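You operate a simulated robot arm through the tools that you are given. There is no shell and no other tool. Be economical: measure what you need, move in short steps, check, and stop when the job is done.

The job below is to be done with a simulated robot arm. You get a single attempt, and the scene is never put back.

## Task
Brush stiffener over the top of the white felt pad.
Fine: cream jar, green brush; seat the pad on the wooden board and leave it there; put brush and lid back. A coat counts when it lies all over at full strength: go over it till it gets no stronger.

The check looks at the end state, three seconds after you hand in, the way a careful person would. Anything else that was tipped, shoved, dropped, spilled or broken makes it a failure. A push-on lid holds only when it is set on centred and level and pressed home; a screw cap is set on level and turned clockwise until tight.

## Robot
A 6-joint arm with a two-finger parallel gripper, fixed in place. Base frame: the origin is at the foot of the arm, x ahead of it, y to its left, z up; the work surface is at about z = 840. Lengths are in mm, angles in rad, forces in N, time in s.
With the tool pointing down near the work surface it reaches from about 240 to 640 mm from the base axis. Its first joint turns from -1.152 to 1.152 rad. Payload 2.7 kg.
The tool frame sits at the grasp point between the pads (the TCP): z along the fingers, y along the line on which they close. The tips reach 23 mm beyond it. Largest opening 94 mm; finger width 38, thickness 10; the body of the gripper, 54 by 96 mm, starts 39 mm behind the TCP.
Orientation is told as [roll, pitch, yaw] about the base's x, y, z axes, in that order, counted from this pose: with the fingers straight down and closing along the base's y, the tool's x points along the base's -x, its y along +y and its z along -z.

## Interface
- The arm moves only by the tool arm_command. Its argument "series" is a list that holds one entry, the list of rows, each a list of 7 numbers: the shift along the tool's x, y, z in units of 25 mm (1.0 is 25 mm), then the turn, a rotation vector about the tool's x, y, z in units of 8 degrees (1.0 is 8 degrees), then the finger opening in mm, from 0 to 94. In form: [[[x, y, z, rx, ry, rz, fingers], ...]]. A call has 1 to 8 rows; each row shifts and turns the commanded pose from where the row before left it, along the tool's axes as they then stand. A call with a number of a shift or a turn outside -1 to 1 is refused whole. Rows are played at 5 a second. More than 50 mm and 0.15 rad between two rows, or a gripper value outside its range, and nothing of the call is played. A pose out of reach is approached as far as the arm can. The call stops where the force on the tool passes 40 N (or 10 N more than at its start, if that is more) or the arm is blocked; 0.2 s more then pass. Each finger travels about 45 mm/s and halts on what it meets, pressing with about 38 N; the grip force reading is that of the motor and also rises with nothing between the fingers. The clock runs only during rows and for 0.2 s after the last one: add rows that do not move to give the fingers time. It gives the time, the measured TCP pose, the force on the tool (base axes), the opening and the grip force at its end, in the units of the frame above (readings bear some noise), with the torque about the TCP (base axes, N m) and any sound that the robot's microphone picked up.
- Cameras (640 x 400 px; columns grow to the right, rows downward): "scene" is fixed at [92.2, -441.2, 1411.9]; the picture's right is [0.63, -0.77, 0.00], its down [-0.38, -0.31, -0.88] and it looks along [0.68, 0.55, -0.48] (base axes); focal length 363 px, centre (320, 200). "wrist" rides on the gripper at [86, 16, -74] in the tool frame; the picture's right is [-0.18, 0.98, 0.00], its down [-0.58, -0.11, -0.81] and it looks along [-0.79, -0.15, 0.59] (tool axes); focal length 243 px, centre (320, 200). There is no depth. A picture from a camera that has moved, and an enlarged one, comes with that camera's place and axes in the base frame and with its lens.
- get_image(camera): a new picture of that camera. The clock stands still meanwhile.
- close_up(camera, box): a new picture of the part [left, top, right, bottom] of that camera's present view, enlarged. The clock stands still meanwhile.
- close_job(): hands the job in; it is judged then, once.

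Work in short steps. Places have to be worked out from the pictures, the camera data and where the tool is seen: move nearer, look again, correct. Check each grasp and each placing, and mend what went wrong. You have 120 turns and 76 pictures in all, those below and enlarged ones among them. Open the gripper and draw the arm clear of the work before you hand the job in, unless the task says otherwise; then end with one line.

The tools are called after "Call:" as name(argument=value, ...) on one line, values as JSON. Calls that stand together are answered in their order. arm_command: Moves the arm, as the interface text tells. Its arguments: {"type":"object","properties":{"series":{"type":"array","items":{"type":"array","items":{"type":"array","items":{"type":"number"}}}}},"required":["series"]} The other tools are called the same way: get_image (camera) takes a picture; close_up (camera, box) takes an enlarged picture of a part of a camera's view; close_job () hands the job in.

At the start:

```text
time: 0.0
ee_pos: [438.0, 51.5, 1169.7]
tcp_rot: [-0.001, -0.001, 0.0]
wrist_force: [0.0, -0.8, 0.1]
ft_torque: [0.03, 0.0, -0.02]
grip_width: 94.1
grasp_force: 0.1
```

scene: 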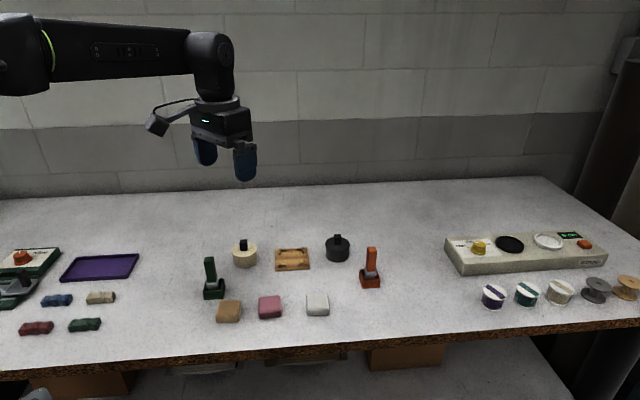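
wrist: 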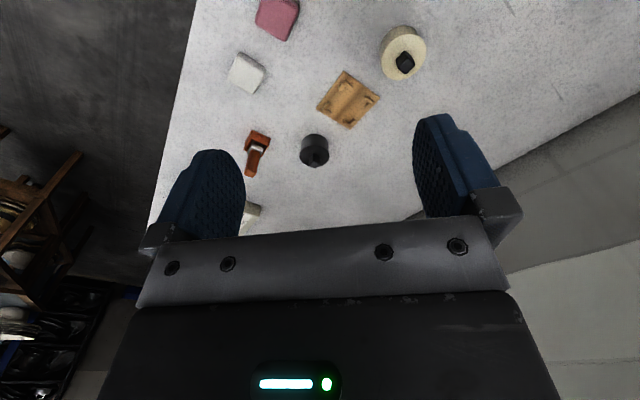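

I start with enlarged views of the work area to identify the objects.

Call:
close_up(camera="scene", box=[190, 220, 400, 340])

Call:
close_up(camera="wrist", box=[220, 0, 460, 180])

```text
3.05 times, centred on (295, 280) of scene
camera zoom: at [92.2, -441.2, 1411.9], right [0.63, -0.77, 0.0], down [-0.38, -0.31, -0.88], along [0.68, 0.55, -0.48], focal length 1107 px, centre (396, -44)
```

zoom: 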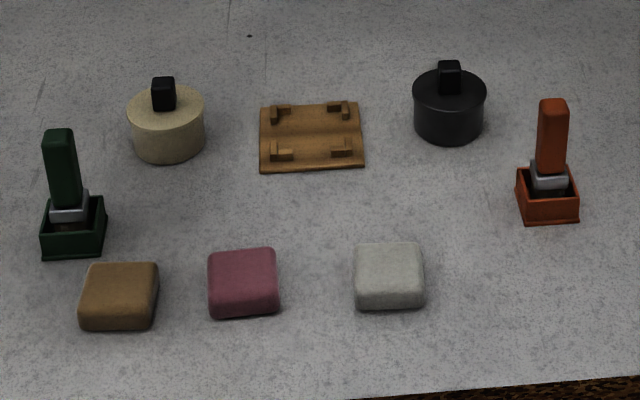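

```text
2.22 times, centred on (340, 90) of wrist
camera zoom: at [352.1, 68.4, 1244.2], right [0.18, 0.98, 0.0], down [0.58, -0.11, 0.81], along [0.79, -0.15, -0.59], focal length 539 px, centre (276, 444)
```

zoom: 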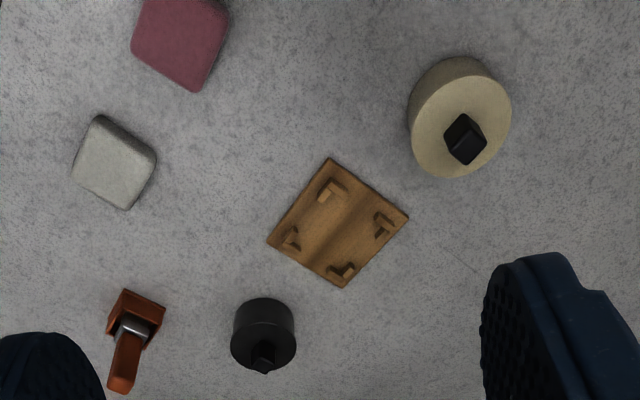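

The cream jar is at about (535,153), the green brush at (412,117), the white pad at (527,-85) and the board at (609,65), rotated about 39°. I'm moving to above the pad.

Call:
arm_command(series=[[[-0.5, -0.78, 0.95, 0, 0, 0, 94], [-0.5, -0.78, 0.95, 0, 0, 0, 94], [-0.5, -0.78, 0.95, 0, 0, 0, 94], [-0.5, -0.78, 0.95, 0, 0, 0, 94], [-0.5, -0.78, 0.95, 0, 0, 0, 94], [-0.5, -0.78, 0.95, 0, 0, 0, 94], [-0.5, -0.78, 0.95, 0, 0, 0, 94]]])

Call:
arm_command(series=[[[0, 0, 0, 0, 0, -0.98, 94], [0, 0, 0, 0, 0, -0.98, 94], [0, 0, 0, 0, 0, -0.98, 94], [0, 0, 0, 0, 0, -0.98, 94], [0, 0, 0, 0, 0, -0.98, 94], [0, 0, 0, 0, 0, 0, 94]]])

Call:
get_image(camera="wrist")

```text
time: 1.6
ee_pos: [526.5, -83.8, 1004.7]
tcp_rot: [0.0, -0.001, 0.0]
wrist_force: [0.2, -0.2, -0.1]
ft_torque: [0.01, -0.01, 0.0]
grip_width: 93.6
grasp_force: 0.1
```

```text
time: 3.0
ee_pos: [525.6, -83.5, 1003.3]
tcp_rot: [0.0, 0.001, 0.686]
wrist_force: [0.7, 0.0, 0.7]
ft_torque: [0.0, 0.0, -0.02]
grip_width: 94.0
grasp_force: 0.0
```

```text
71 pictures are left
camera wrist: at [449.1, -125.7, 1077.6], right [-0.48, 0.88, 0.0], down [0.52, 0.28, 0.81], along [0.71, 0.39, -0.59], focal length 243 px, centre (320, 200)
```

wrist: 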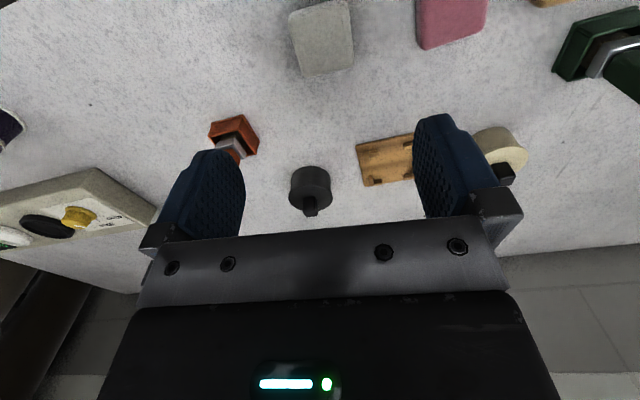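

The pad sits about 4 mm off the TCP axis and is aligned within 2°. I centre on it, descend partway and look.

Call:
arm_command(series=[[[0.15, 0.12, 0.9, 0, 0, 0, 94], [0, 0, 0.9, 0, 0, 0, 94], [0, 0, 0.9, 0, 0, 0, 94], [0, 0, 0.9, 0, 0, 0, 80], [0, 0, 0.5, 0, 0, 0, 70], [0, 0, 0, 0, 0, 0, 70]]])

Call:
get_image(camera="wrist")

Call:
close_up(camera="scene", box=[260, 220, 400, 340])

```text
time: 4.4
ee_pos: [523.3, -85.1, 899.6]
tcp_rot: [0.0, -0.003, 0.684]
wrist_force: [0.0, -0.3, -0.8]
ft_torque: [0.01, -0.03, 0.01]
grip_width: 69.7
grasp_force: 0.1
```

```text
70 pictures are left
camera wrist: at [444.9, -126.9, 974.6], right [-0.48, 0.88, 0.0], down [0.52, 0.28, 0.81], along [0.71, 0.39, -0.59], focal length 243 px, centre (320, 200)
```

wrist: 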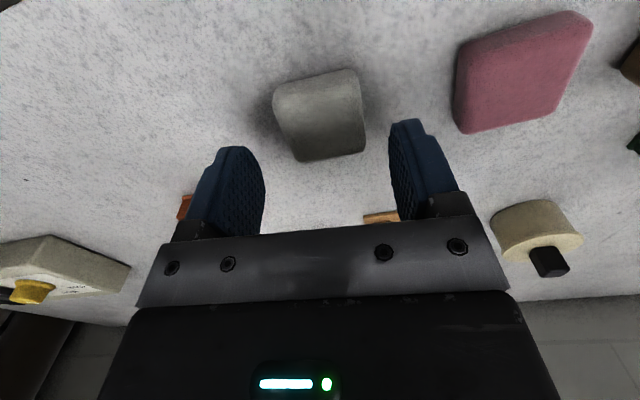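

```text
3.33 times, centred on (330, 280) of scene
camera zoom: at [92.2, -441.2, 1411.9], right [0.63, -0.77, 0.0], down [-0.38, -0.31, -0.88], along [0.68, 0.55, -0.48], focal length 1211 px, centre (287, -67)
```

zoom: 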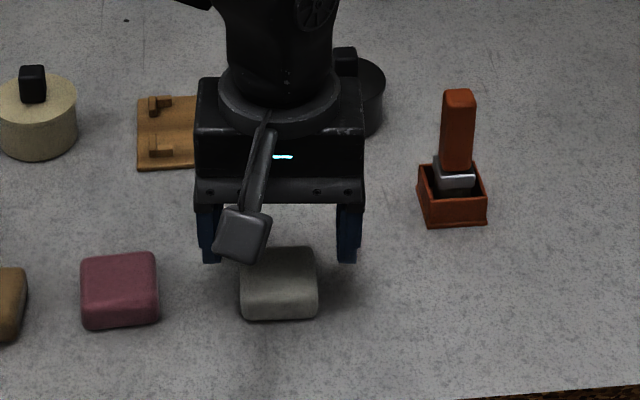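

The pad is about 2–3 mm off; I'll correct, go down to TCP z≈871 and close gently.

Call:
arm_command(series=[[[0.1, 0.08, 0.6, 0, 0, 0, 70], [0, 0, 0.56, 0, 0, 0, 70], [0, 0, 0, 0, 0, 0, 50], [0, 0, 0, 0, 0, 0, 40], [0, 0, 0, 0, 0, 0, 36], [0, 0, 0, 0, 0, 0, 36]]])

Call:
get_image(camera="wrist")

```text
time: 5.8
ee_pos: [517.4, -84.9, 872.4]
tcp_rot: [0.0, -0.001, 0.685]
wrist_force: [0.0, 0.5, -0.3]
ft_torque: [0.01, 0.02, 0.01]
grip_width: 46.6
grasp_force: 38.1
```

```text
68 pictures are left
camera wrist: at [441.0, -125.9, 945.3], right [-0.48, 0.88, 0.0], down [0.52, 0.28, 0.81], along [0.71, 0.39, -0.59], focal length 243 px, centre (320, 200)
```

wrist: 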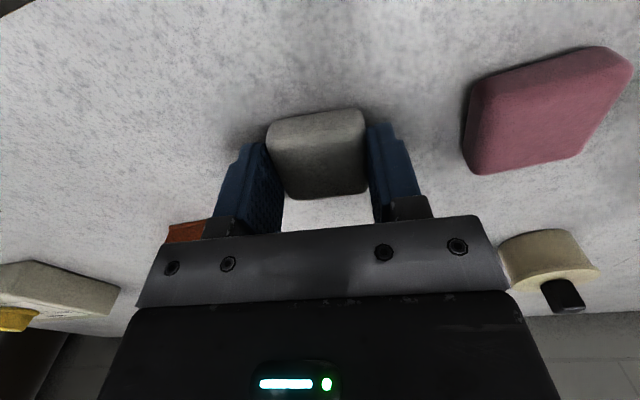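

The pad is held (46.6 mm). I lift and carry it towards the board, stopping short for a look.

Call:
arm_command(series=[[[0, 0, -0.9, 0, 0, 0, 36], [0, 0, -0.9, 0, 0, 0, 36], [0, 0, -0.9, 0, 0, 0, 36], [-0.8, 0.45, 0, 0, 0, 0, 36], [-0.8, 0.45, 0, 0, 0, 0, 36], [-0.8, 0.45, 0, 0, 0, 0, 36], [-0.8, 0.45, 0, 0, 0, 0, 36], [0, 0, 0, 0, 0, 0, 36]]])

Call:
get_image(camera="wrist")

Call:
close_up(camera="scene", box=[220, 200, 380, 300])

```text
time: 7.6
ee_pos: [552.6, 2.9, 938.6]
tcp_rot: [-0.001, 0.0, 0.685]
wrist_force: [-0.5, 0.0, -0.1]
ft_torque: [-0.01, 0.03, -0.01]
grip_width: 35.9
grasp_force: 0.0
```

```text
67 pictures are left
camera wrist: at [476.1, -38.8, 1012.8], right [-0.48, 0.88, 0.0], down [0.52, 0.28, 0.81], along [0.71, 0.39, -0.59], focal length 243 px, centre (320, 200)
```

wrist: 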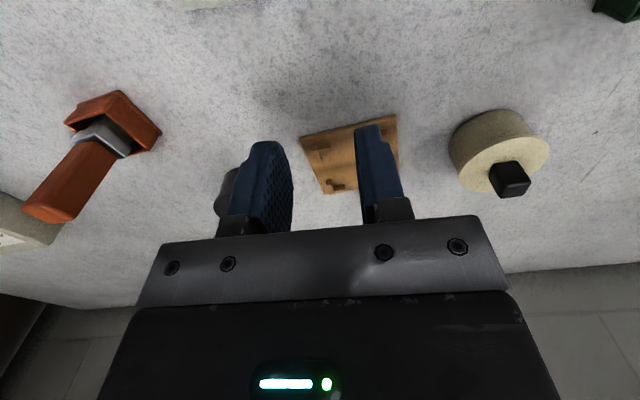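

```text
4.00 times, centred on (300, 250) of scene
camera zoom: at [92.2, -441.1, 1411.9], right [0.63, -0.77, 0.0], down [-0.38, -0.31, -0.88], along [0.68, 0.55, -0.48], focal length 1453 px, centre (400, 0)
```

zoom: 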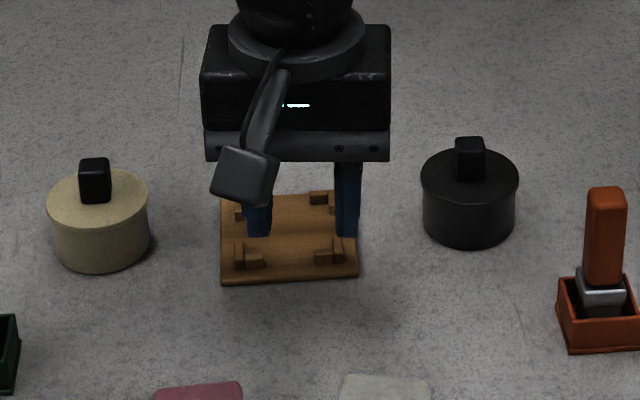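

The pad slipped out since I gripped only its rounded upper edge; it seems still at its place. I open, go back and look.

Call:
arm_command(series=[[[0.8, -0.45, 0, 0, 0, 0, 70], [0.8, -0.45, 0, 0, 0, 0, 70], [0.8, -0.45, 0, 0, 0, 0, 70], [0.8, -0.45, 0, 0, 0, 0, 70], [0, 0, 0.9, 0, 0, 0, 70], [0, 0, 0.7, 0, 0, 0, 70], [0, 0, 0, 0, 0, 0, 70]]])

Call:
get_image(camera="wrist")

Call:
close_up(camera="scene", box=[260, 220, 400, 340])

```text
time: 9.2
ee_pos: [515.7, -80.9, 898.9]
tcp_rot: [0.0, 0.001, 0.685]
wrist_force: [-1.0, 0.5, 0.3]
ft_torque: [0.03, 0.04, -0.01]
grip_width: 70.0
grasp_force: 0.0
```

```text
65 pictures are left
camera wrist: at [439.4, -122.8, 974.4], right [-0.48, 0.88, 0.0], down [0.52, 0.28, 0.81], along [0.71, 0.39, -0.59], focal length 243 px, centre (320, 200)
```

wrist: 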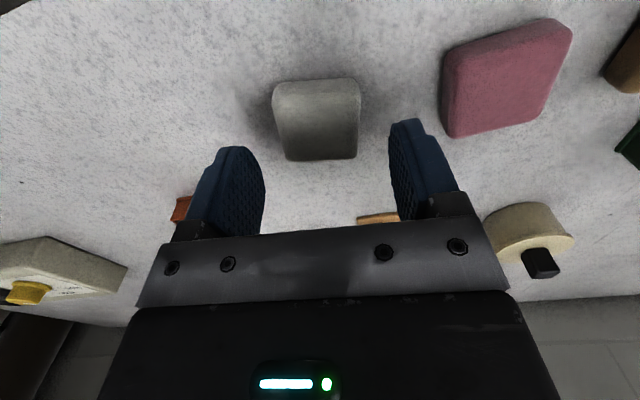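

```text
3.33 times, centred on (330, 280) of scene
camera zoom: at [92.2, -441.2, 1411.9], right [0.63, -0.77, 0.0], down [-0.38, -0.31, -0.88], along [0.68, 0.55, -0.48], focal length 1211 px, centre (287, -67)
```

zoom: 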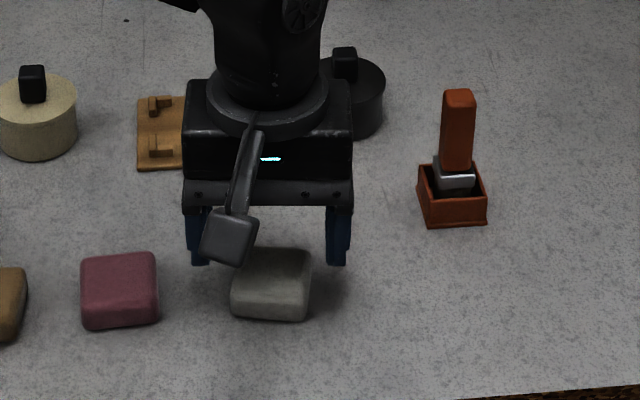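

The pad has turned about 7°; I align and go down lower (tips ~3 mm above the table), then close and lift a little.

Call:
arm_command(series=[[[0.05, 0, 0.3, 0, 0, 0.9, 70], [0, 0, 0.5, 0, 0, 0, 70], [0, 0, 0.48, 0, 0, 0, 70], [0, 0, 0, 0, 0, 0, 50], [0, 0, 0, 0, 0, 0, 41], [0, 0, 0, 0, 0, 0, 41], [0, 0, 0, 0, 0, 0, 41]]])

Call:
arm_command(series=[[[0, 0, -0.5, 0, 0, 0, 41], [0, 0, -0.9, 0, 0, 0, 41], [0, 0, -0.9, 0, 0, 0, 41], [0, 0, -0.6, 0, 0, 0, 41], [0, 0, 0, 0, 0, 0, 41]]])

Call:
get_image(camera="wrist")

```text
time: 10.8
ee_pos: [515.1, -84.8, 865.3]
tcp_rot: [0.0, 0.001, 0.558]
wrist_force: [-0.3, 0.4, -0.3]
ft_torque: [-0.01, -0.02, -0.05]
grip_width: 46.9
grasp_force: 38.5
```

```text
time: 12.0
ee_pos: [518.7, -86.6, 941.7]
tcp_rot: [0.001, 0.001, 0.558]
wrist_force: [-0.8, -0.7, -0.4]
ft_torque: [0.01, 0.01, -0.02]
grip_width: 46.7
grasp_force: 38.3
```

```text
63 pictures are left
camera wrist: at [436.3, -118.0, 1015.5], right [-0.37, 0.93, 0.0], down [0.55, 0.22, 0.81], along [0.75, 0.29, -0.59], focal length 243 px, centre (320, 200)
```

wrist: 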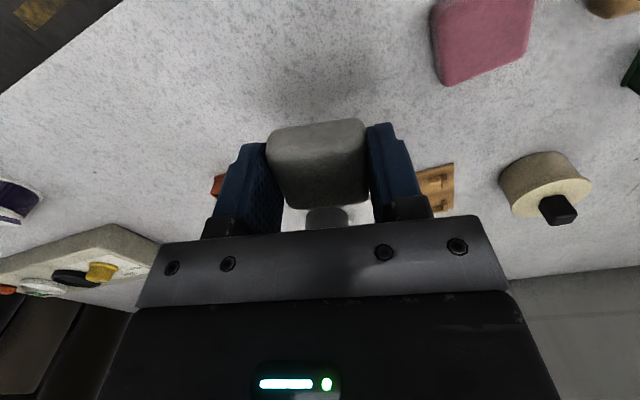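

The pad is firmly held. I turn to the board's yaw (~0.76) and carry it towards the board.

Call:
arm_command(series=[[[0, 0, 0, 0, 0, -0.72, 41], [0, 0, 0, 0, 0, -0.72, 41], [-0.95, 0.28, 0, 0, 0, 0, 41], [-0.95, 0.28, 0, 0, 0, 0, 41], [-0.95, 0.28, 0, 0, 0, 0, 41], [-0.95, 0.28, 0, 0, 0, 0, 41], [-0.95, 0.28, 0, 0, 0, 0, 41], [-0.95, 0.28, 0, 0, 0, 0, 41]]])

Call:
get_image(camera="wrist")

Call:
close_up(camera="scene", box=[220, 200, 380, 300])

```text
time: 13.8
ee_pos: [590.8, 44.1, 937.9]
tcp_rot: [0.0, -0.002, 0.759]
wrist_force: [0.3, -0.1, 0.4]
ft_torque: [-0.04, 0.01, -0.04]
grip_width: 46.7
grasp_force: 38.4
```

```text
62 pictures are left
camera wrist: at [516.5, -3.7, 1012.8], right [-0.54, 0.84, 0.0], down [0.5, 0.32, 0.81], along [0.68, 0.44, -0.59], focal length 243 px, centre (320, 200)
```

wrist: 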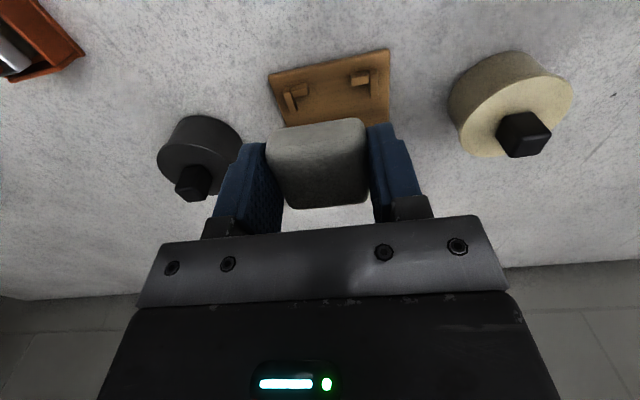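

```text
4.00 times, centred on (300, 250) of scene
camera zoom: at [92.2, -441.2, 1411.9], right [0.63, -0.77, 0.0], down [-0.38, -0.31, -0.88], along [0.68, 0.55, -0.48], focal length 1453 px, centre (400, 0)
```

zoom: 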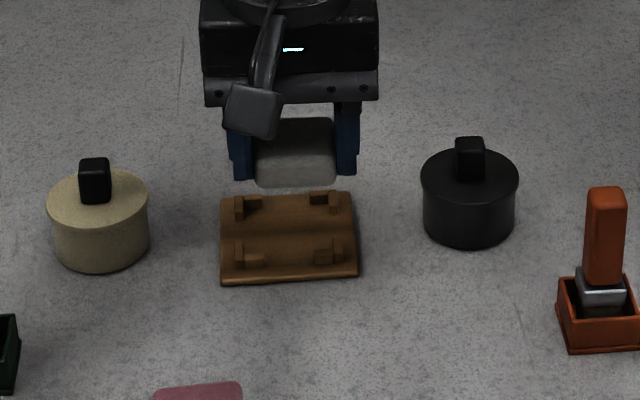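

Board centre is about tool (-28, 6) from here and aligned. I need the pad's position in the fingers, so I take a closer look.

Call:
close_up(camera="wrist", box=[220, 40, 440, 230])

Call:
close_up(camera="scene", box=[265, 210, 320, 255])

```text
2.11 times, centred on (330, 135) of wrist
camera zoom: at [516.5, -3.7, 1012.8], right [-0.54, 0.84, 0.0], down [0.5, 0.32, 0.81], along [0.68, 0.44, -0.59], focal length 511 px, centre (299, 337)
```

zoom: 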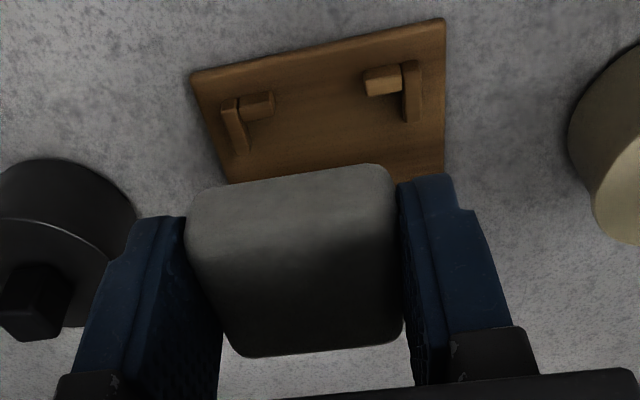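

```text
8.89 times, centred on (292, 232) of scene
camera zoom: at [92.2, -441.2, 1411.9], right [0.63, -0.77, 0.0], down [-0.38, -0.31, -0.88], along [0.68, 0.55, -0.48], focal length 3229 px, centre (564, -89)
```

zoom: 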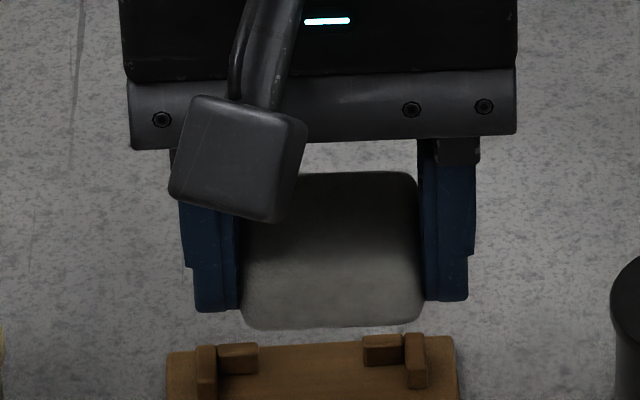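

The pad centre sits about -8 mm along tool x. I shift over the board centre (-19.6, +5.9) and descend most of the way.

Call:
arm_command(series=[[[-0.78, 0.24, 0, 0, 0, 0, 41], [0, 0, 0.9, 0, 0, 0, 41], [0, 0, 0.9, 0, 0, 0, 41], [0, 0, 0, 0, 0, 0, 41]]])

Call:
close_up(camera="wrist", box=[220, 40, 440, 230])

Call:
close_up(camera="scene", box=[260, 225, 325, 280])

```text
time: 14.8
ee_pos: [600.2, 62.2, 894.0]
tcp_rot: [-0.001, 0.0, 0.759]
wrist_force: [0.3, -0.8, -0.9]
ft_torque: [0.02, 0.01, 0.0]
grip_width: 46.9
grasp_force: 38.5
```

```text
2.11 times, centred on (330, 135) of wrist
camera zoom: at [526.7, 14.7, 968.3], right [-0.54, 0.84, 0.0], down [0.5, 0.32, 0.81], along [0.68, 0.44, -0.59], focal length 511 px, centre (299, 337)
```

zoom: 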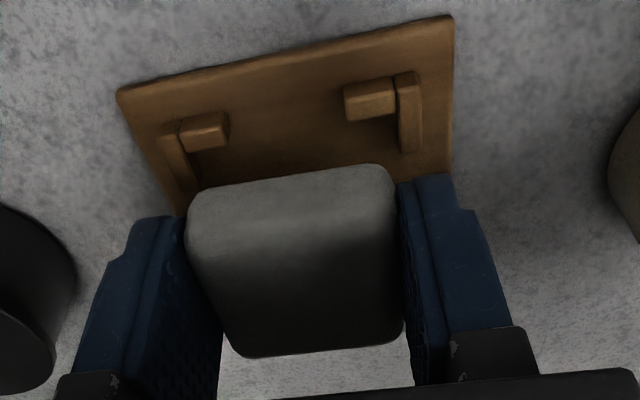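

```text
7.27 times, centred on (292, 252) of scene
camera zoom: at [92.2, -441.2, 1411.9], right [0.63, -0.77, 0.0], down [-0.38, -0.31, -0.88], along [0.68, 0.55, -0.48], focal length 2642 px, centre (520, -182)
```

zoom: 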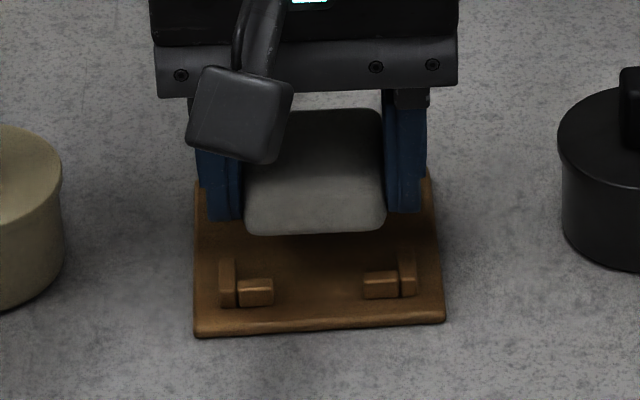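

The pad is aligned over the pocket with ~2 mm margins. I nudge 1 mm outward and lower till the tips are just above the stops.

Call:
arm_command(series=[[[-0.05, 0, 0.3, 0, 0, 0, 41], [0, 0, 0.3, 0, 0, 0, 41], [0, 0, 0.08, 0, 0, 0, 41], [0, 0, 0, 0, 0, 0, 41]]])

Call:
close_up(camera="wrist", box=[220, 40, 440, 230])

Call:
close_up(camera="scene", box=[260, 225, 325, 280])

```text
time: 15.8
ee_pos: [602.4, 61.9, 877.4]
tcp_rot: [-0.002, -0.002, 0.761]
wrist_force: [-4.1, -0.1, 12.1]
ft_torque: [-0.14, 0.35, -0.06]
grip_width: 47.0
grasp_force: 37.3
```

```text
2.11 times, centred on (330, 135) of wrist
camera zoom: at [528.9, 14.4, 952.4], right [-0.54, 0.84, 0.0], down [0.49, 0.32, 0.81], along [0.68, 0.44, -0.59], focal length 511 px, centre (299, 337)
```

zoom: 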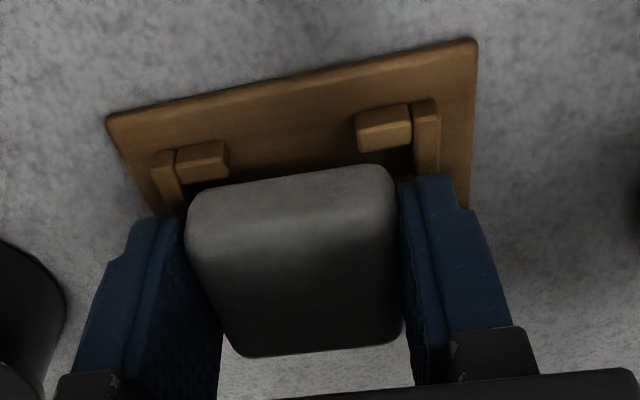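

```text
7.27 times, centred on (292, 252) of scene
camera zoom: at [91.9, -441.2, 1411.9], right [0.63, -0.77, 0.0], down [-0.37, -0.31, -0.88], along [0.68, 0.55, -0.48], focal length 2642 px, centre (520, -182)
```

zoom: 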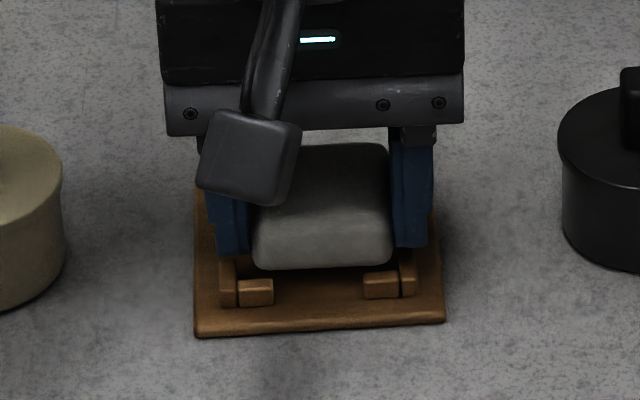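

The tips rest lightly on the near stops (12 N), with the pad's bottom inside the stops. I ease up 1.5 mm, centre y by 1 mm, and open.

Call:
arm_command(series=[[[0.0, 0.04, -0.06, 0, 0, 0, 41], [0, 0, 0, 0, 0, 0, 50], [0, 0, 0, 0, 0, 0, 56], [0, 0, 0, 0, 0, 0, 60], [0, 0, -0.9, 0, 0, 0, 66], [0, 0, -0.9, 0, 0, 0, 70], [0.8, 0, -0.5, 0, 0, 0, 70]]])

Call:
close_up(camera="scene", box=[260, 225, 325, 280])

Call:
get_image(camera="wrist")

```text
time: 17.4
ee_pos: [585.9, 48.2, 936.3]
tcp_rot: [-0.002, 0.001, 0.76]
wrist_force: [0.3, 0.1, -0.2]
ft_torque: [0.0, 0.0, 0.0]
grip_width: 69.9
grasp_force: 0.1
```

```text
7.27 times, centred on (292, 252) of scene
camera zoom: at [92.2, -441.1, 1411.9], right [0.63, -0.77, 0.0], down [-0.37, -0.31, -0.88], along [0.68, 0.55, -0.48], focal length 2642 px, centre (520, -182)
```

zoom: 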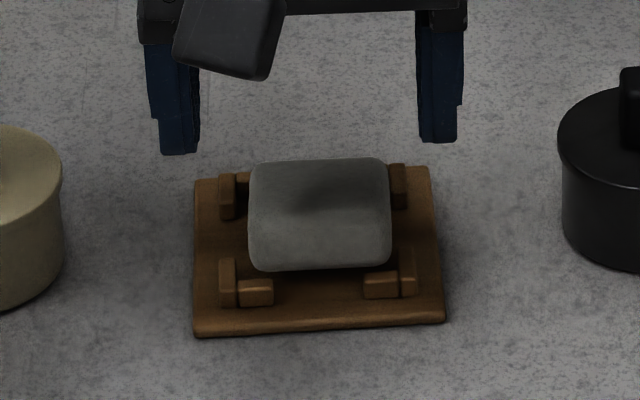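

```text
53 pictures are left
camera wrist: at [512.2, 1.3, 1010.4], right [-0.54, 0.84, 0.0], down [0.5, 0.32, 0.81], along [0.68, 0.44, -0.59], focal length 243 px, centre (320, 200)
```

wrist: 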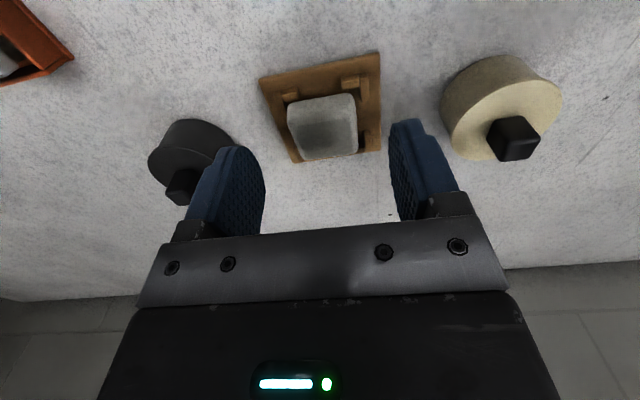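

The pad's far edge is resting on the far stops: it needs to come a few mm nearer. Closer look.

Call:
close_up(camera="wrist", box=[240, 40, 400, 170])

```text
3.08 times, centred on (320, 105) of wrist
camera zoom: at [512.2, 1.3, 1010.4], right [-0.54, 0.84, 0.0], down [0.5, 0.32, 0.81], along [0.68, 0.44, -0.59], focal length 746 px, centre (320, 492)
```

zoom: 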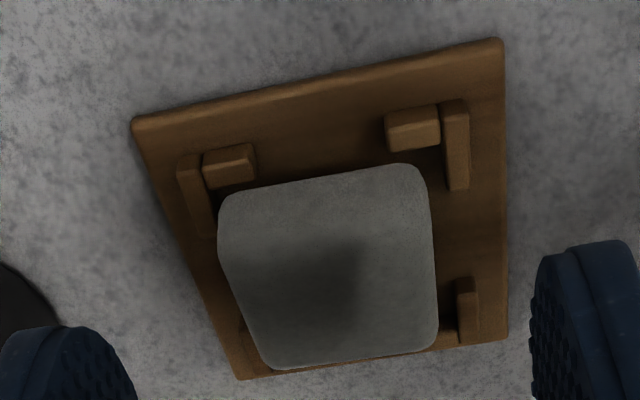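

I need to tell whether the pad is down or perched; closest scene zoom.

Call:
close_up(camera="scene", box=[274, 236, 314, 262])

```text
15.38 times, centred on (294, 249) of scene
camera zoom: at [92.2, -441.1, 1411.9], right [0.63, -0.77, 0.0], down [-0.37, -0.31, -0.88], along [0.68, 0.55, -0.48], focal length 5588 px, centre (720, -554)
```

zoom: 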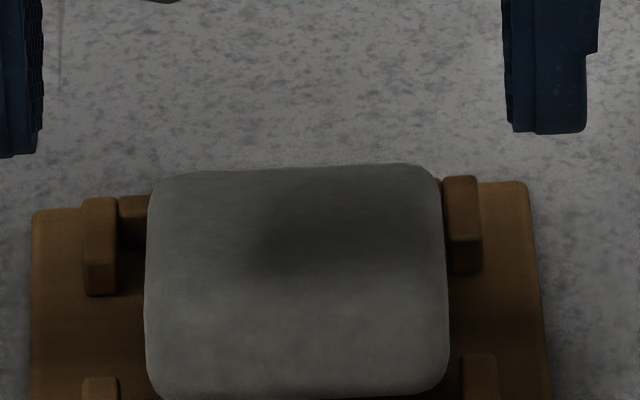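

It seems perched slightly off in tool -y. I'll press gently on the pad's top with closed fingers; contact height will tell whether it's seated.

Call:
arm_command(series=[[[-0.55, -0.04, 0, 0, 0, 0, 30], [-0.55, 0, 0, 0, 0, 0, 0], [0, 0, 0, 0, 0, 0, 0], [0, 0, 0.8, 0, 0, 0, 0], [0, 0, 0.7, 0, 0, 0, 0], [0, 0, 0, 0, 0, 0, 0]]])

Call:
arm_command(series=[[[0, 0, 0.12, 0, 0, 0, 0], [0, 0, 0.08, 0, 0, 0, 0], [0, 0, 0.08, 0, 0, 0, 0], [0, 0, 0.08, 0, 0, 0, 0]]])

```text
time: 18.8
ee_pos: [608.8, 70.2, 901.2]
tcp_rot: [-0.001, 0.001, 0.761]
wrist_force: [0.3, -0.1, 0.7]
ft_torque: [-0.01, 0.03, -0.02]
grip_width: 0.1
grasp_force: 37.7
```

```text
time: 19.8
ee_pos: [609.6, 67.0, 896.9]
tcp_rot: [-0.006, -0.006, 0.76]
wrist_force: [-0.5, 0.2, 4.6]
ft_torque: [-0.05, 0.07, 0.0]
grip_width: 0.0
grasp_force: 37.7
stopped in row 4: the force on the tool passed its limit at 43 N (the readings are from after the stop); the commanded pose is now the measured one
```

Contact came at tip height ≈873, so the pad is still perched on the stops. I rise and look.

Call:
arm_command(series=[[[0, 0, -0.8, 0, 0, 0, 0], [0.6, 0, -0.8, 0, 0, 0, 40], [0.6, 0, 0, 0, 0, 0, 70], [0, 0, 0, 0, 0, 0, 70]]])

Call:
close_up(camera="wrist", box=[250, 50, 390, 170])

Call:
close_up(camera="scene", box=[270, 238, 316, 276])

```text
time: 20.8
ee_pos: [586.9, 46.5, 935.8]
tcp_rot: [-0.003, -0.005, 0.76]
wrist_force: [0.7, -0.4, 0.1]
ft_torque: [0.0, -0.02, -0.03]
grip_width: 67.3
grasp_force: 0.1
```

```text
3.33 times, centred on (320, 110) of wrist
camera zoom: at [513.5, -0.8, 1009.2], right [-0.54, 0.84, 0.0], down [0.49, 0.32, 0.81], along [0.68, 0.44, -0.59], focal length 809 px, centre (320, 500)
```

zoom: 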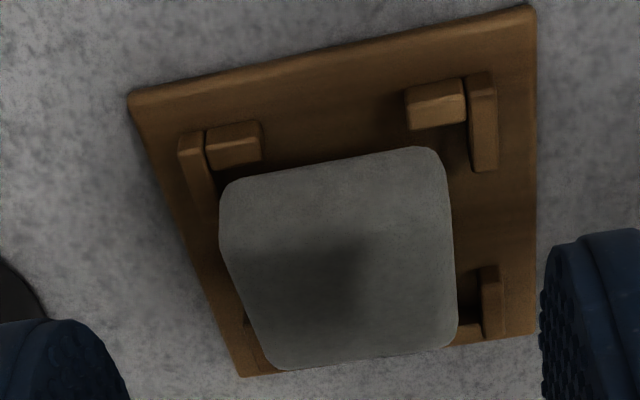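

```text
10.53 times, centred on (293, 257) of scene
camera zoom: at [92.2, -441.2, 1411.9], right [0.63, -0.77, 0.0], down [-0.38, -0.31, -0.88], along [0.68, 0.55, -0.48], focal length 3824 px, centre (604, -400)
```

zoom: 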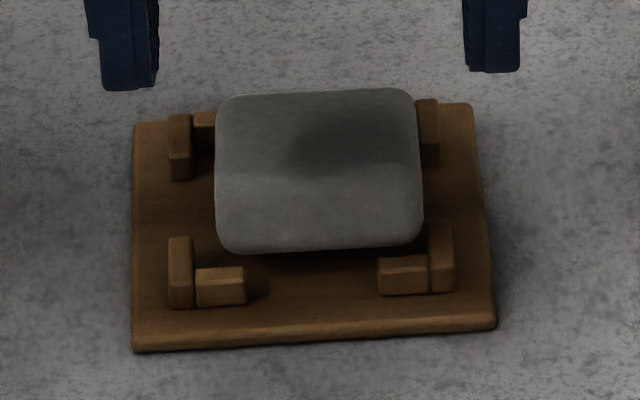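

The views together show the far edge seated but the near edge perched, with the pad ~2.5 mm too far in tool -y (on the near stop's side arm). I'll regrip centred on the pocket (+2.1 mm y) just above the stops.

Call:
arm_command(series=[[[-0.55, 0.085, 0, 0, 0, 0, 70], [-0.6, 0, 0, 0, 0, 0, 70], [0, 0, 0.9, 0, 0, 0, 64], [0, 0, 0.9, 0, 0, 0, 64], [0, 0, 0.45, 0, 0, 0, 64], [0, 0, 0, 0, 0, 0, 50], [0, 0, 0, 0, 0, 0, 44], [0, 0, 0, 0, 0, 0, 44]]])

Call:
close_up(camera="scene", box=[270, 238, 316, 276])

```text
time: 22.6
ee_pos: [606.7, 70.0, 880.6]
tcp_rot: [-0.004, -0.004, 0.761]
wrist_force: [0.6, -0.1, -1.2]
ft_torque: [0.03, -0.02, -0.01]
grip_width: 46.5
grasp_force: 38.0
```

```text
10.53 times, centred on (293, 257) of scene
camera zoom: at [92.2, -441.1, 1411.9], right [0.63, -0.77, 0.0], down [-0.38, -0.31, -0.88], along [0.68, 0.55, -0.48], focal length 3824 px, centre (604, -400)
```

zoom: 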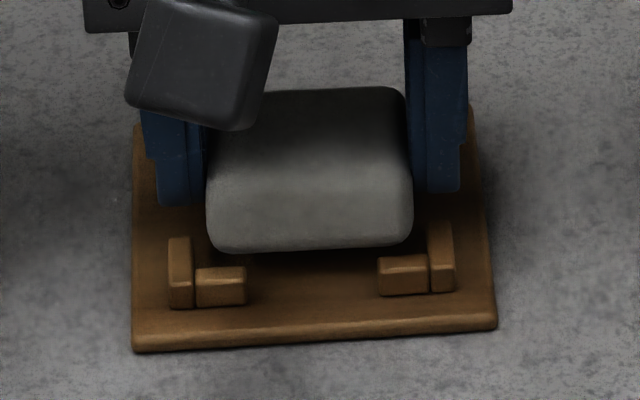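

Centred now laterally. I open and rise to see whether it drops in.

Call:
arm_command(series=[[[0, 0, 0, 0, 0, 0, 50], [0, 0, 0, 0, 0, 0, 56], [0, 0, 0, 0, 0, 0, 62], [0, 0, -0.9, 0, 0, 0, 66], [0, 0, -0.9, 0, 0, 0, 70], [0.6, 0, -0.4, 0, 0, 0, 70], [0.6, 0, 0, 0, 0, 0, 70]]])

Call:
close_up(camera="scene", box=[270, 238, 316, 276])

Call:
close_up(camera="wrist", box=[250, 50, 390, 170])

```text
time: 24.2
ee_pos: [583.4, 49.1, 934.5]
tcp_rot: [-0.002, -0.005, 0.762]
wrist_force: [-0.3, 0.0, -0.4]
ft_torque: [-0.03, -0.02, 0.0]
grip_width: 70.1
grasp_force: 0.1
```

```text
10.53 times, centred on (293, 257) of scene
camera zoom: at [92.2, -441.1, 1411.9], right [0.63, -0.77, 0.0], down [-0.38, -0.31, -0.88], along [0.68, 0.55, -0.48], focal length 3824 px, centre (604, -400)
```

zoom: 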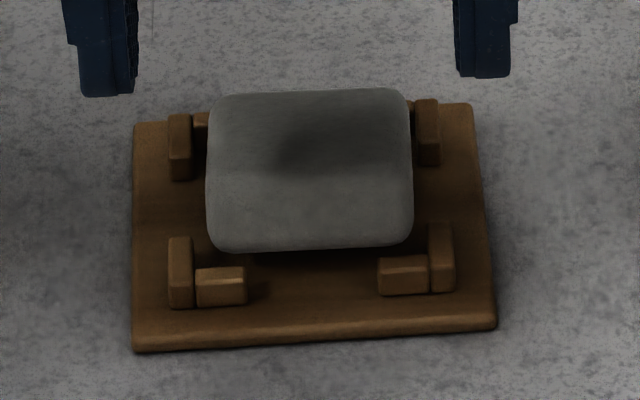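

```text
3.33 times, centred on (320, 110) of wrist
camera zoom: at [510.4, 0.9, 1008.6], right [-0.54, 0.84, 0.0], down [0.49, 0.32, 0.81], along [0.68, 0.44, -0.59], focal length 809 px, centre (320, 500)
```

zoom: 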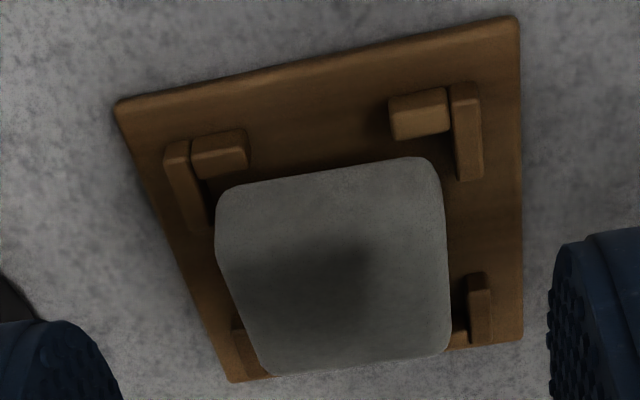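

Still high-looking though laterally centred. I'll regrip a bit higher, lift it slightly and inspect the board and the pad's underside from the scene camera.

Call:
arm_command(series=[[[-0.6, 0, 0, 0, 0, 0, 64], [-0.6, 0, 0, 0, 0, 0, 64], [0, 0, 0.9, 0, 0, 0, 64], [0, 0, 0.9, 0, 0, 0, 64], [0, 0, 0.3, 0, 0, 0, 64], [0, 0, 0, 0, 0, 0, 50], [0, 0, 0, 0, 0, 0, 42], [0, 0, 0, 0, 0, 0, 42]]])

Call:
arm_command(series=[[[0, 0, -0.4, 0, 0, 0, 42], [0, 0, -0.8, 0, 0, 0, 42], [0, 0, -0.8, 0, 0, 0, 42], [0, 0, 0, 0, 0, 0, 42]]])

Call:
close_up(camera="scene", box=[266, 220, 320, 276])

```text
time: 26.0
ee_pos: [606.6, 69.9, 881.7]
tcp_rot: [-0.004, -0.005, 0.761]
wrist_force: [0.2, 0.8, -0.3]
ft_torque: [0.01, 0.02, -0.03]
grip_width: 46.4
grasp_force: 37.6
```

```text
time: 27.0
ee_pos: [605.2, 68.5, 932.6]
tcp_rot: [-0.005, -0.004, 0.762]
wrist_force: [-0.3, 0.1, -0.4]
ft_torque: [-0.01, 0.02, -0.01]
grip_width: 46.5
grasp_force: 37.9
```

```text
7.14 times, centred on (293, 248) of scene
camera zoom: at [92.2, -441.2, 1411.9], right [0.63, -0.77, 0.0], down [-0.38, -0.31, -0.88], along [0.68, 0.55, -0.48], focal length 2595 px, centre (513, -143)
```

zoom: 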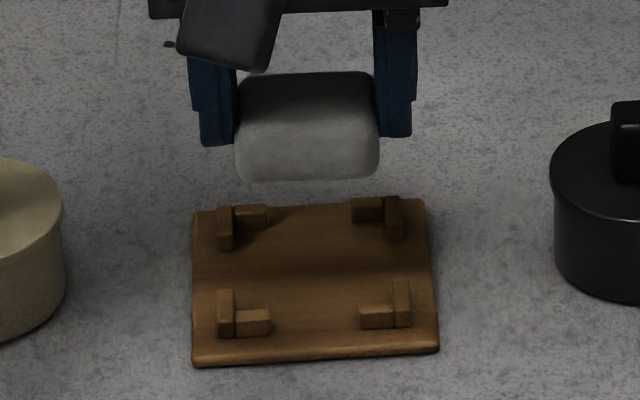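

Now the empty board can be inspected; zooming on it since its surface shading looks uneven.

Call:
close_up(camera="scene", box=[270, 244, 314, 274])

Call:
close_up(camera="wrist", box=[230, 30, 410, 220])

```text
13.33 times, centred on (292, 259) of scene
camera zoom: at [92.2, -441.2, 1411.9], right [0.63, -0.77, 0.0], down [-0.38, -0.31, -0.88], along [0.68, 0.55, -0.48], focal length 4843 px, centre (693, -587)
```

zoom: 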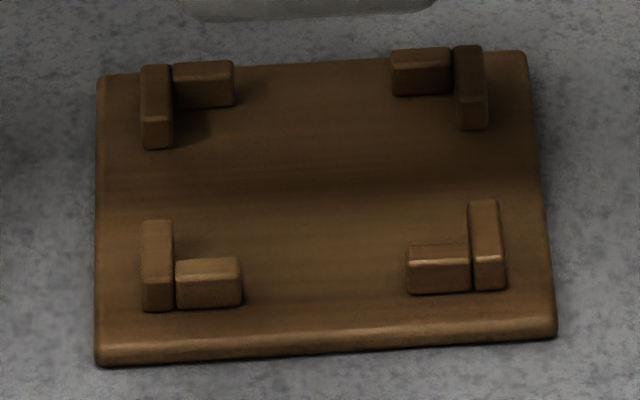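

```text
2.11 times, centred on (320, 125) of wrist
camera zoom: at [532.5, 20.6, 1005.8], right [-0.54, 0.84, 0.0], down [0.49, 0.32, 0.81], along [0.68, 0.44, -0.59], focal length 511 px, centre (320, 358)
```

zoom: 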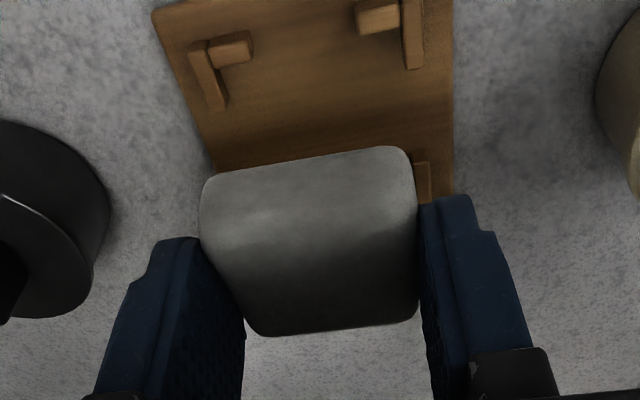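

The pad is tilted ~11° in the grip (near side up): it pivoted when first lowered. I'll level it by pitching the tool −11° and check.

Call:
arm_command(series=[[[0, 0, 0, 0, -0.7, 0, 42], [0, 0, 0, 0, -0.7, 0, 42], [0, 0, 0, 0, 0, 0, 42]]])

Call:
close_up(camera="scene", box=[266, 220, 320, 276])

Call:
close_up(camera="wrist", box=[230, 10, 410, 220])

```text
time: 27.8
ee_pos: [607.3, 69.7, 931.7]
tcp_rot: [-0.004, -0.201, 0.76]
wrist_force: [0.3, -1.0, 0.3]
ft_torque: [0.01, 0.02, 0.03]
grip_width: 46.6
grasp_force: 38.0
```

```text
7.14 times, centred on (293, 248) of scene
camera zoom: at [92.2, -441.2, 1411.9], right [0.63, -0.77, 0.0], down [-0.38, -0.31, -0.88], along [0.68, 0.55, -0.48], focal length 2595 px, centre (513, -143)
```

zoom: 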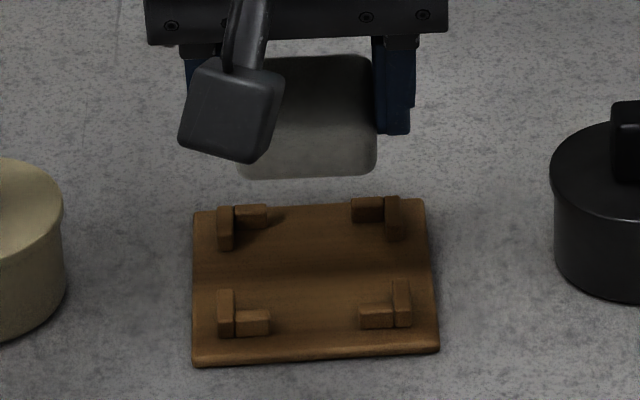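

```text
1.90 times, centred on (320, 115) of wrist
camera zoom: at [523.4, 12.6, 987.5], right [-0.55, 0.84, 0.03], down [0.37, 0.21, 0.91], along [0.75, 0.51, -0.42], focal length 462 px, centre (320, 362)
```

zoom: 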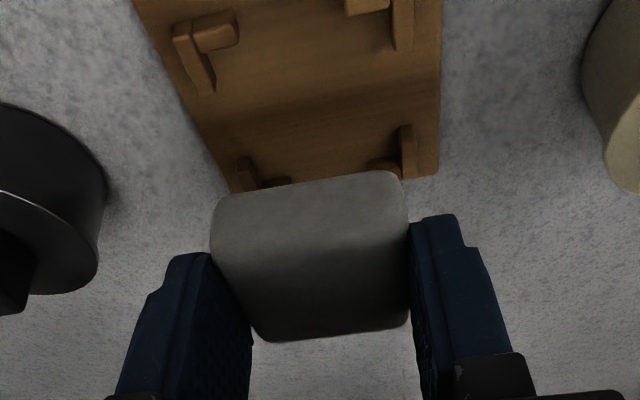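

Level now. Scene geometry says the pad should go ~3 mm further out. I shift and lower 48 mm, then check.

Call:
arm_command(series=[[[-0.118, 0.02, 0.023, 0, 0, 0, 42], [0.127, 0, 0.627, 0, 0, 0, 42], [0.127, 0, 0.627, 0, 0, 0, 42], [0.127, 0, 0.627, 0, 0, 0, 42], [0, 0, 0, 0, 0, 0, 42]]])

Call:
close_up(camera="scene", box=[270, 238, 316, 276])

Call:
close_up(camera="wrist", box=[230, 10, 410, 220])

```text
time: 29.0
ee_pos: [607.2, 71.4, 885.0]
tcp_rot: [-0.005, -0.2, 0.76]
wrist_force: [-0.4, -0.3, 2.6]
ft_torque: [0.13, 0.02, 0.02]
grip_width: 46.5
grasp_force: 38.5
```

```text
10.53 times, centred on (293, 257) of scene
camera zoom: at [92.1, -441.1, 1411.9], right [0.63, -0.77, 0.0], down [-0.37, -0.31, -0.88], along [0.68, 0.55, -0.48], focal length 3824 px, centre (604, -400)
```

zoom: 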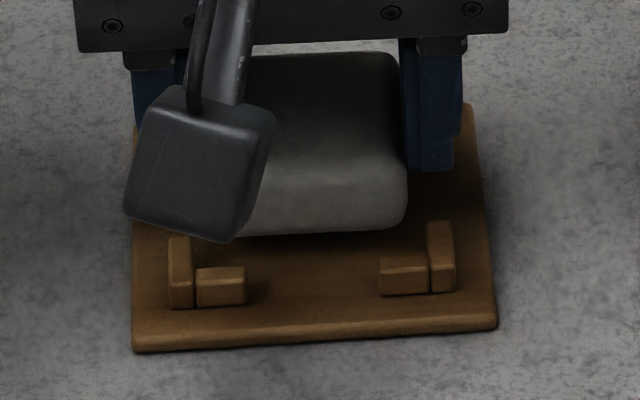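

```text
1.90 times, centred on (320, 115) of wrist
camera zoom: at [524.5, 14.5, 940.2], right [-0.55, 0.84, 0.03], down [0.37, 0.21, 0.91], along [0.75, 0.51, -0.42], focal length 462 px, centre (320, 362)
```

zoom: 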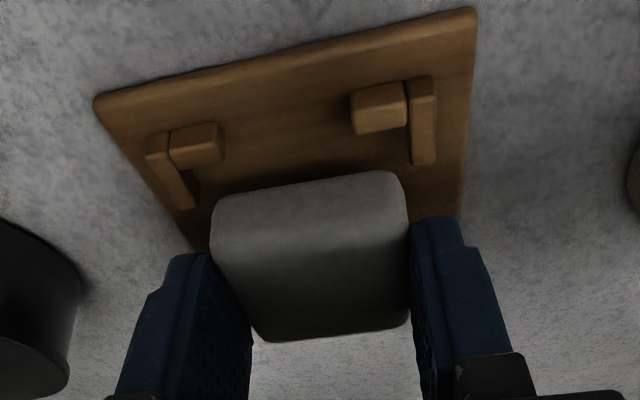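

Nearly down; a 2.6 N hint is ambiguous. I lower in 2 mm steps watching the force.

Call:
arm_command(series=[[[0.016, 0, 0.078, 0, 0, 0, 42], [0.016, 0, 0.078, 0, 0, 0, 42], [0, 0, 0, 0, 0, 0, 42]]])

Call:
close_up(camera="scene", box=[270, 238, 316, 276])

```text
time: 29.8
ee_pos: [607.6, 71.5, 885.1]
tcp_rot: [-0.008, -0.206, 0.762]
wrist_force: [-12.4, -5.1, 30.0]
ft_torque: [0.68, 0.05, 0.28]
grip_width: 46.8
grasp_force: 38.3
```

```text
10.53 times, centred on (293, 257) of scene
camera zoom: at [91.3, -441.4, 1411.9], right [0.63, -0.77, 0.0], down [-0.37, -0.31, -0.88], along [0.68, 0.55, -0.48], focal length 3824 px, centre (604, -400)
```

zoom: 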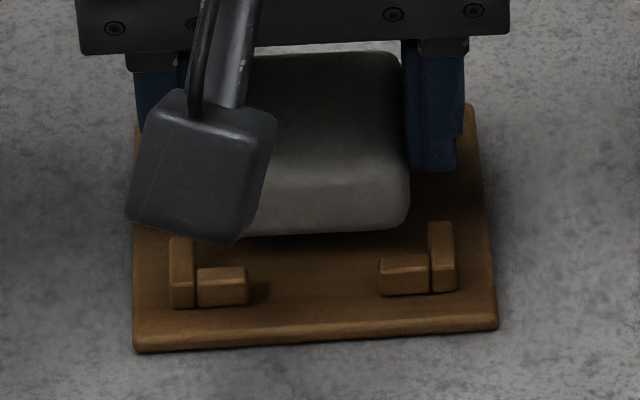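

Contact (30 N) is at the far +y side, i.e. the far edge meets the far stops. I raise 5 mm, bring the pad 6 mm nearer, and look.

Call:
arm_command(series=[[[-0.04, 0, -0.2, 0, 0, 0, 42], [0.235, 0, -0.048, 0, 0, 0, 42], [0, 0, 0, 0, 0, 0, 42]]])

Call:
arm_command(series=[[[0.04, 0, 0.2, 0, 0, 0, 42], [0.016, 0, 0.08, 0, 0, 0, 42], [0.016, 0, 0.08, 0, 0, 0, 42], [0, 0, 0, 0, 0, 0, 42]]])

Call:
close_up(camera="scene", box=[270, 238, 316, 276])

```text
time: 30.6
ee_pos: [602.7, 66.6, 885.3]
tcp_rot: [-0.001, -0.197, 0.759]
wrist_force: [-0.1, 0.4, -0.9]
ft_torque: [0.01, 0.0, 0.01]
grip_width: 46.7
grasp_force: 37.6
```

```text
time: 31.6
ee_pos: [605.2, 66.3, 878.2]
tcp_rot: [-0.003, -0.202, 0.761]
wrist_force: [-13.4, -1.0, 21.0]
ft_torque: [0.21, 1.0, 0.1]
grip_width: 46.7
grasp_force: 38.1
```

```text
10.53 times, centred on (293, 257) of scene
camera zoom: at [91.5, -441.2, 1411.9], right [0.63, -0.77, 0.0], down [-0.37, -0.31, -0.88], along [0.68, 0.55, -0.48], focal length 3824 px, centre (604, -400)
```

zoom: 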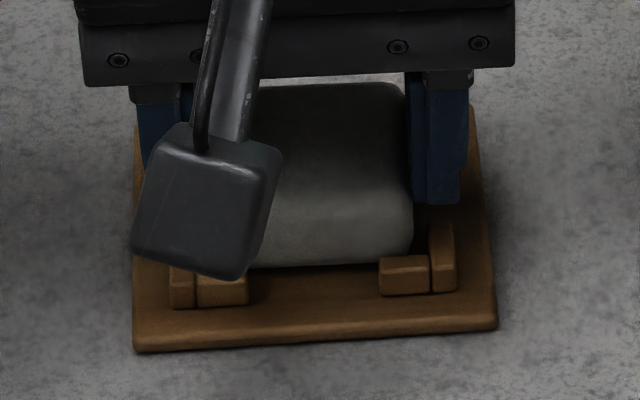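

It dropped 7 mm lower: the pad is now inside the pocket (finger just touching a stop). I ease up 1 mm, open and rise.

Call:
arm_command(series=[[[-0.01, 0, -0.06, 0, 0, 0, 42], [0, 0, 0, 0, 0, 0, 52], [0, 0, 0, 0, 0, 0, 60], [0, 0, 0, 0, 0, 0, 66], [-0.18, 0, -0.9, 0, 0, 0, 66], [-0.18, 0, -0.9, 0, 0, 0, 70], [0, 0, 0, 0, 0.7, 0, 70], [0.6, 0, -0.2, 0, 0.7, 0, 70]]])

Call:
close_up(camera="scene", box=[270, 238, 316, 276])

Call:
get_image(camera="wrist")

```text
time: 33.4
ee_pos: [592.3, 56.4, 926.2]
tcp_rot: [-0.004, -0.003, 0.761]
wrist_force: [0.4, 0.0, 1.1]
ft_torque: [-0.04, 0.02, -0.02]
grip_width: 70.5
grasp_force: 0.0
```

```text
10.53 times, centred on (293, 257) of scene
camera zoom: at [92.2, -441.1, 1411.9], right [0.63, -0.77, 0.0], down [-0.38, -0.31, -0.88], along [0.68, 0.55, -0.48], focal length 3824 px, centre (604, -400)
```

zoom: 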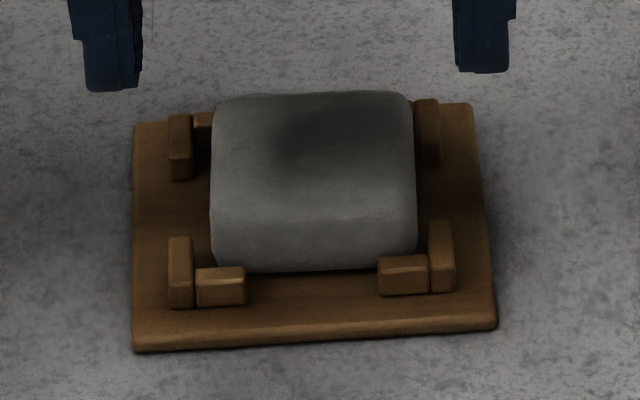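

```text
35 pictures are left
camera wrist: at [518.9, 8.7, 1001.9], right [-0.54, 0.84, 0.0], down [0.49, 0.32, 0.81], along [0.68, 0.44, -0.59], focal length 243 px, centre (320, 200)
```

wrist: 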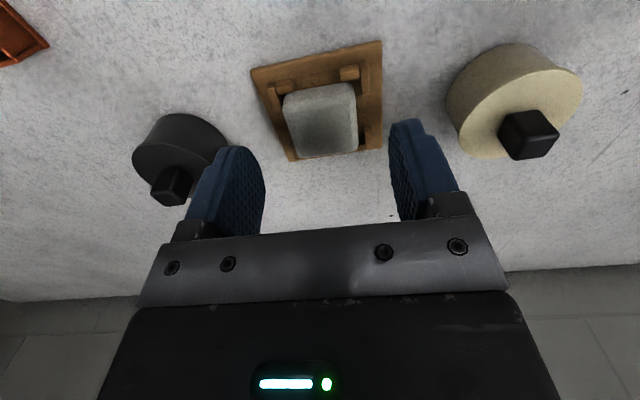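

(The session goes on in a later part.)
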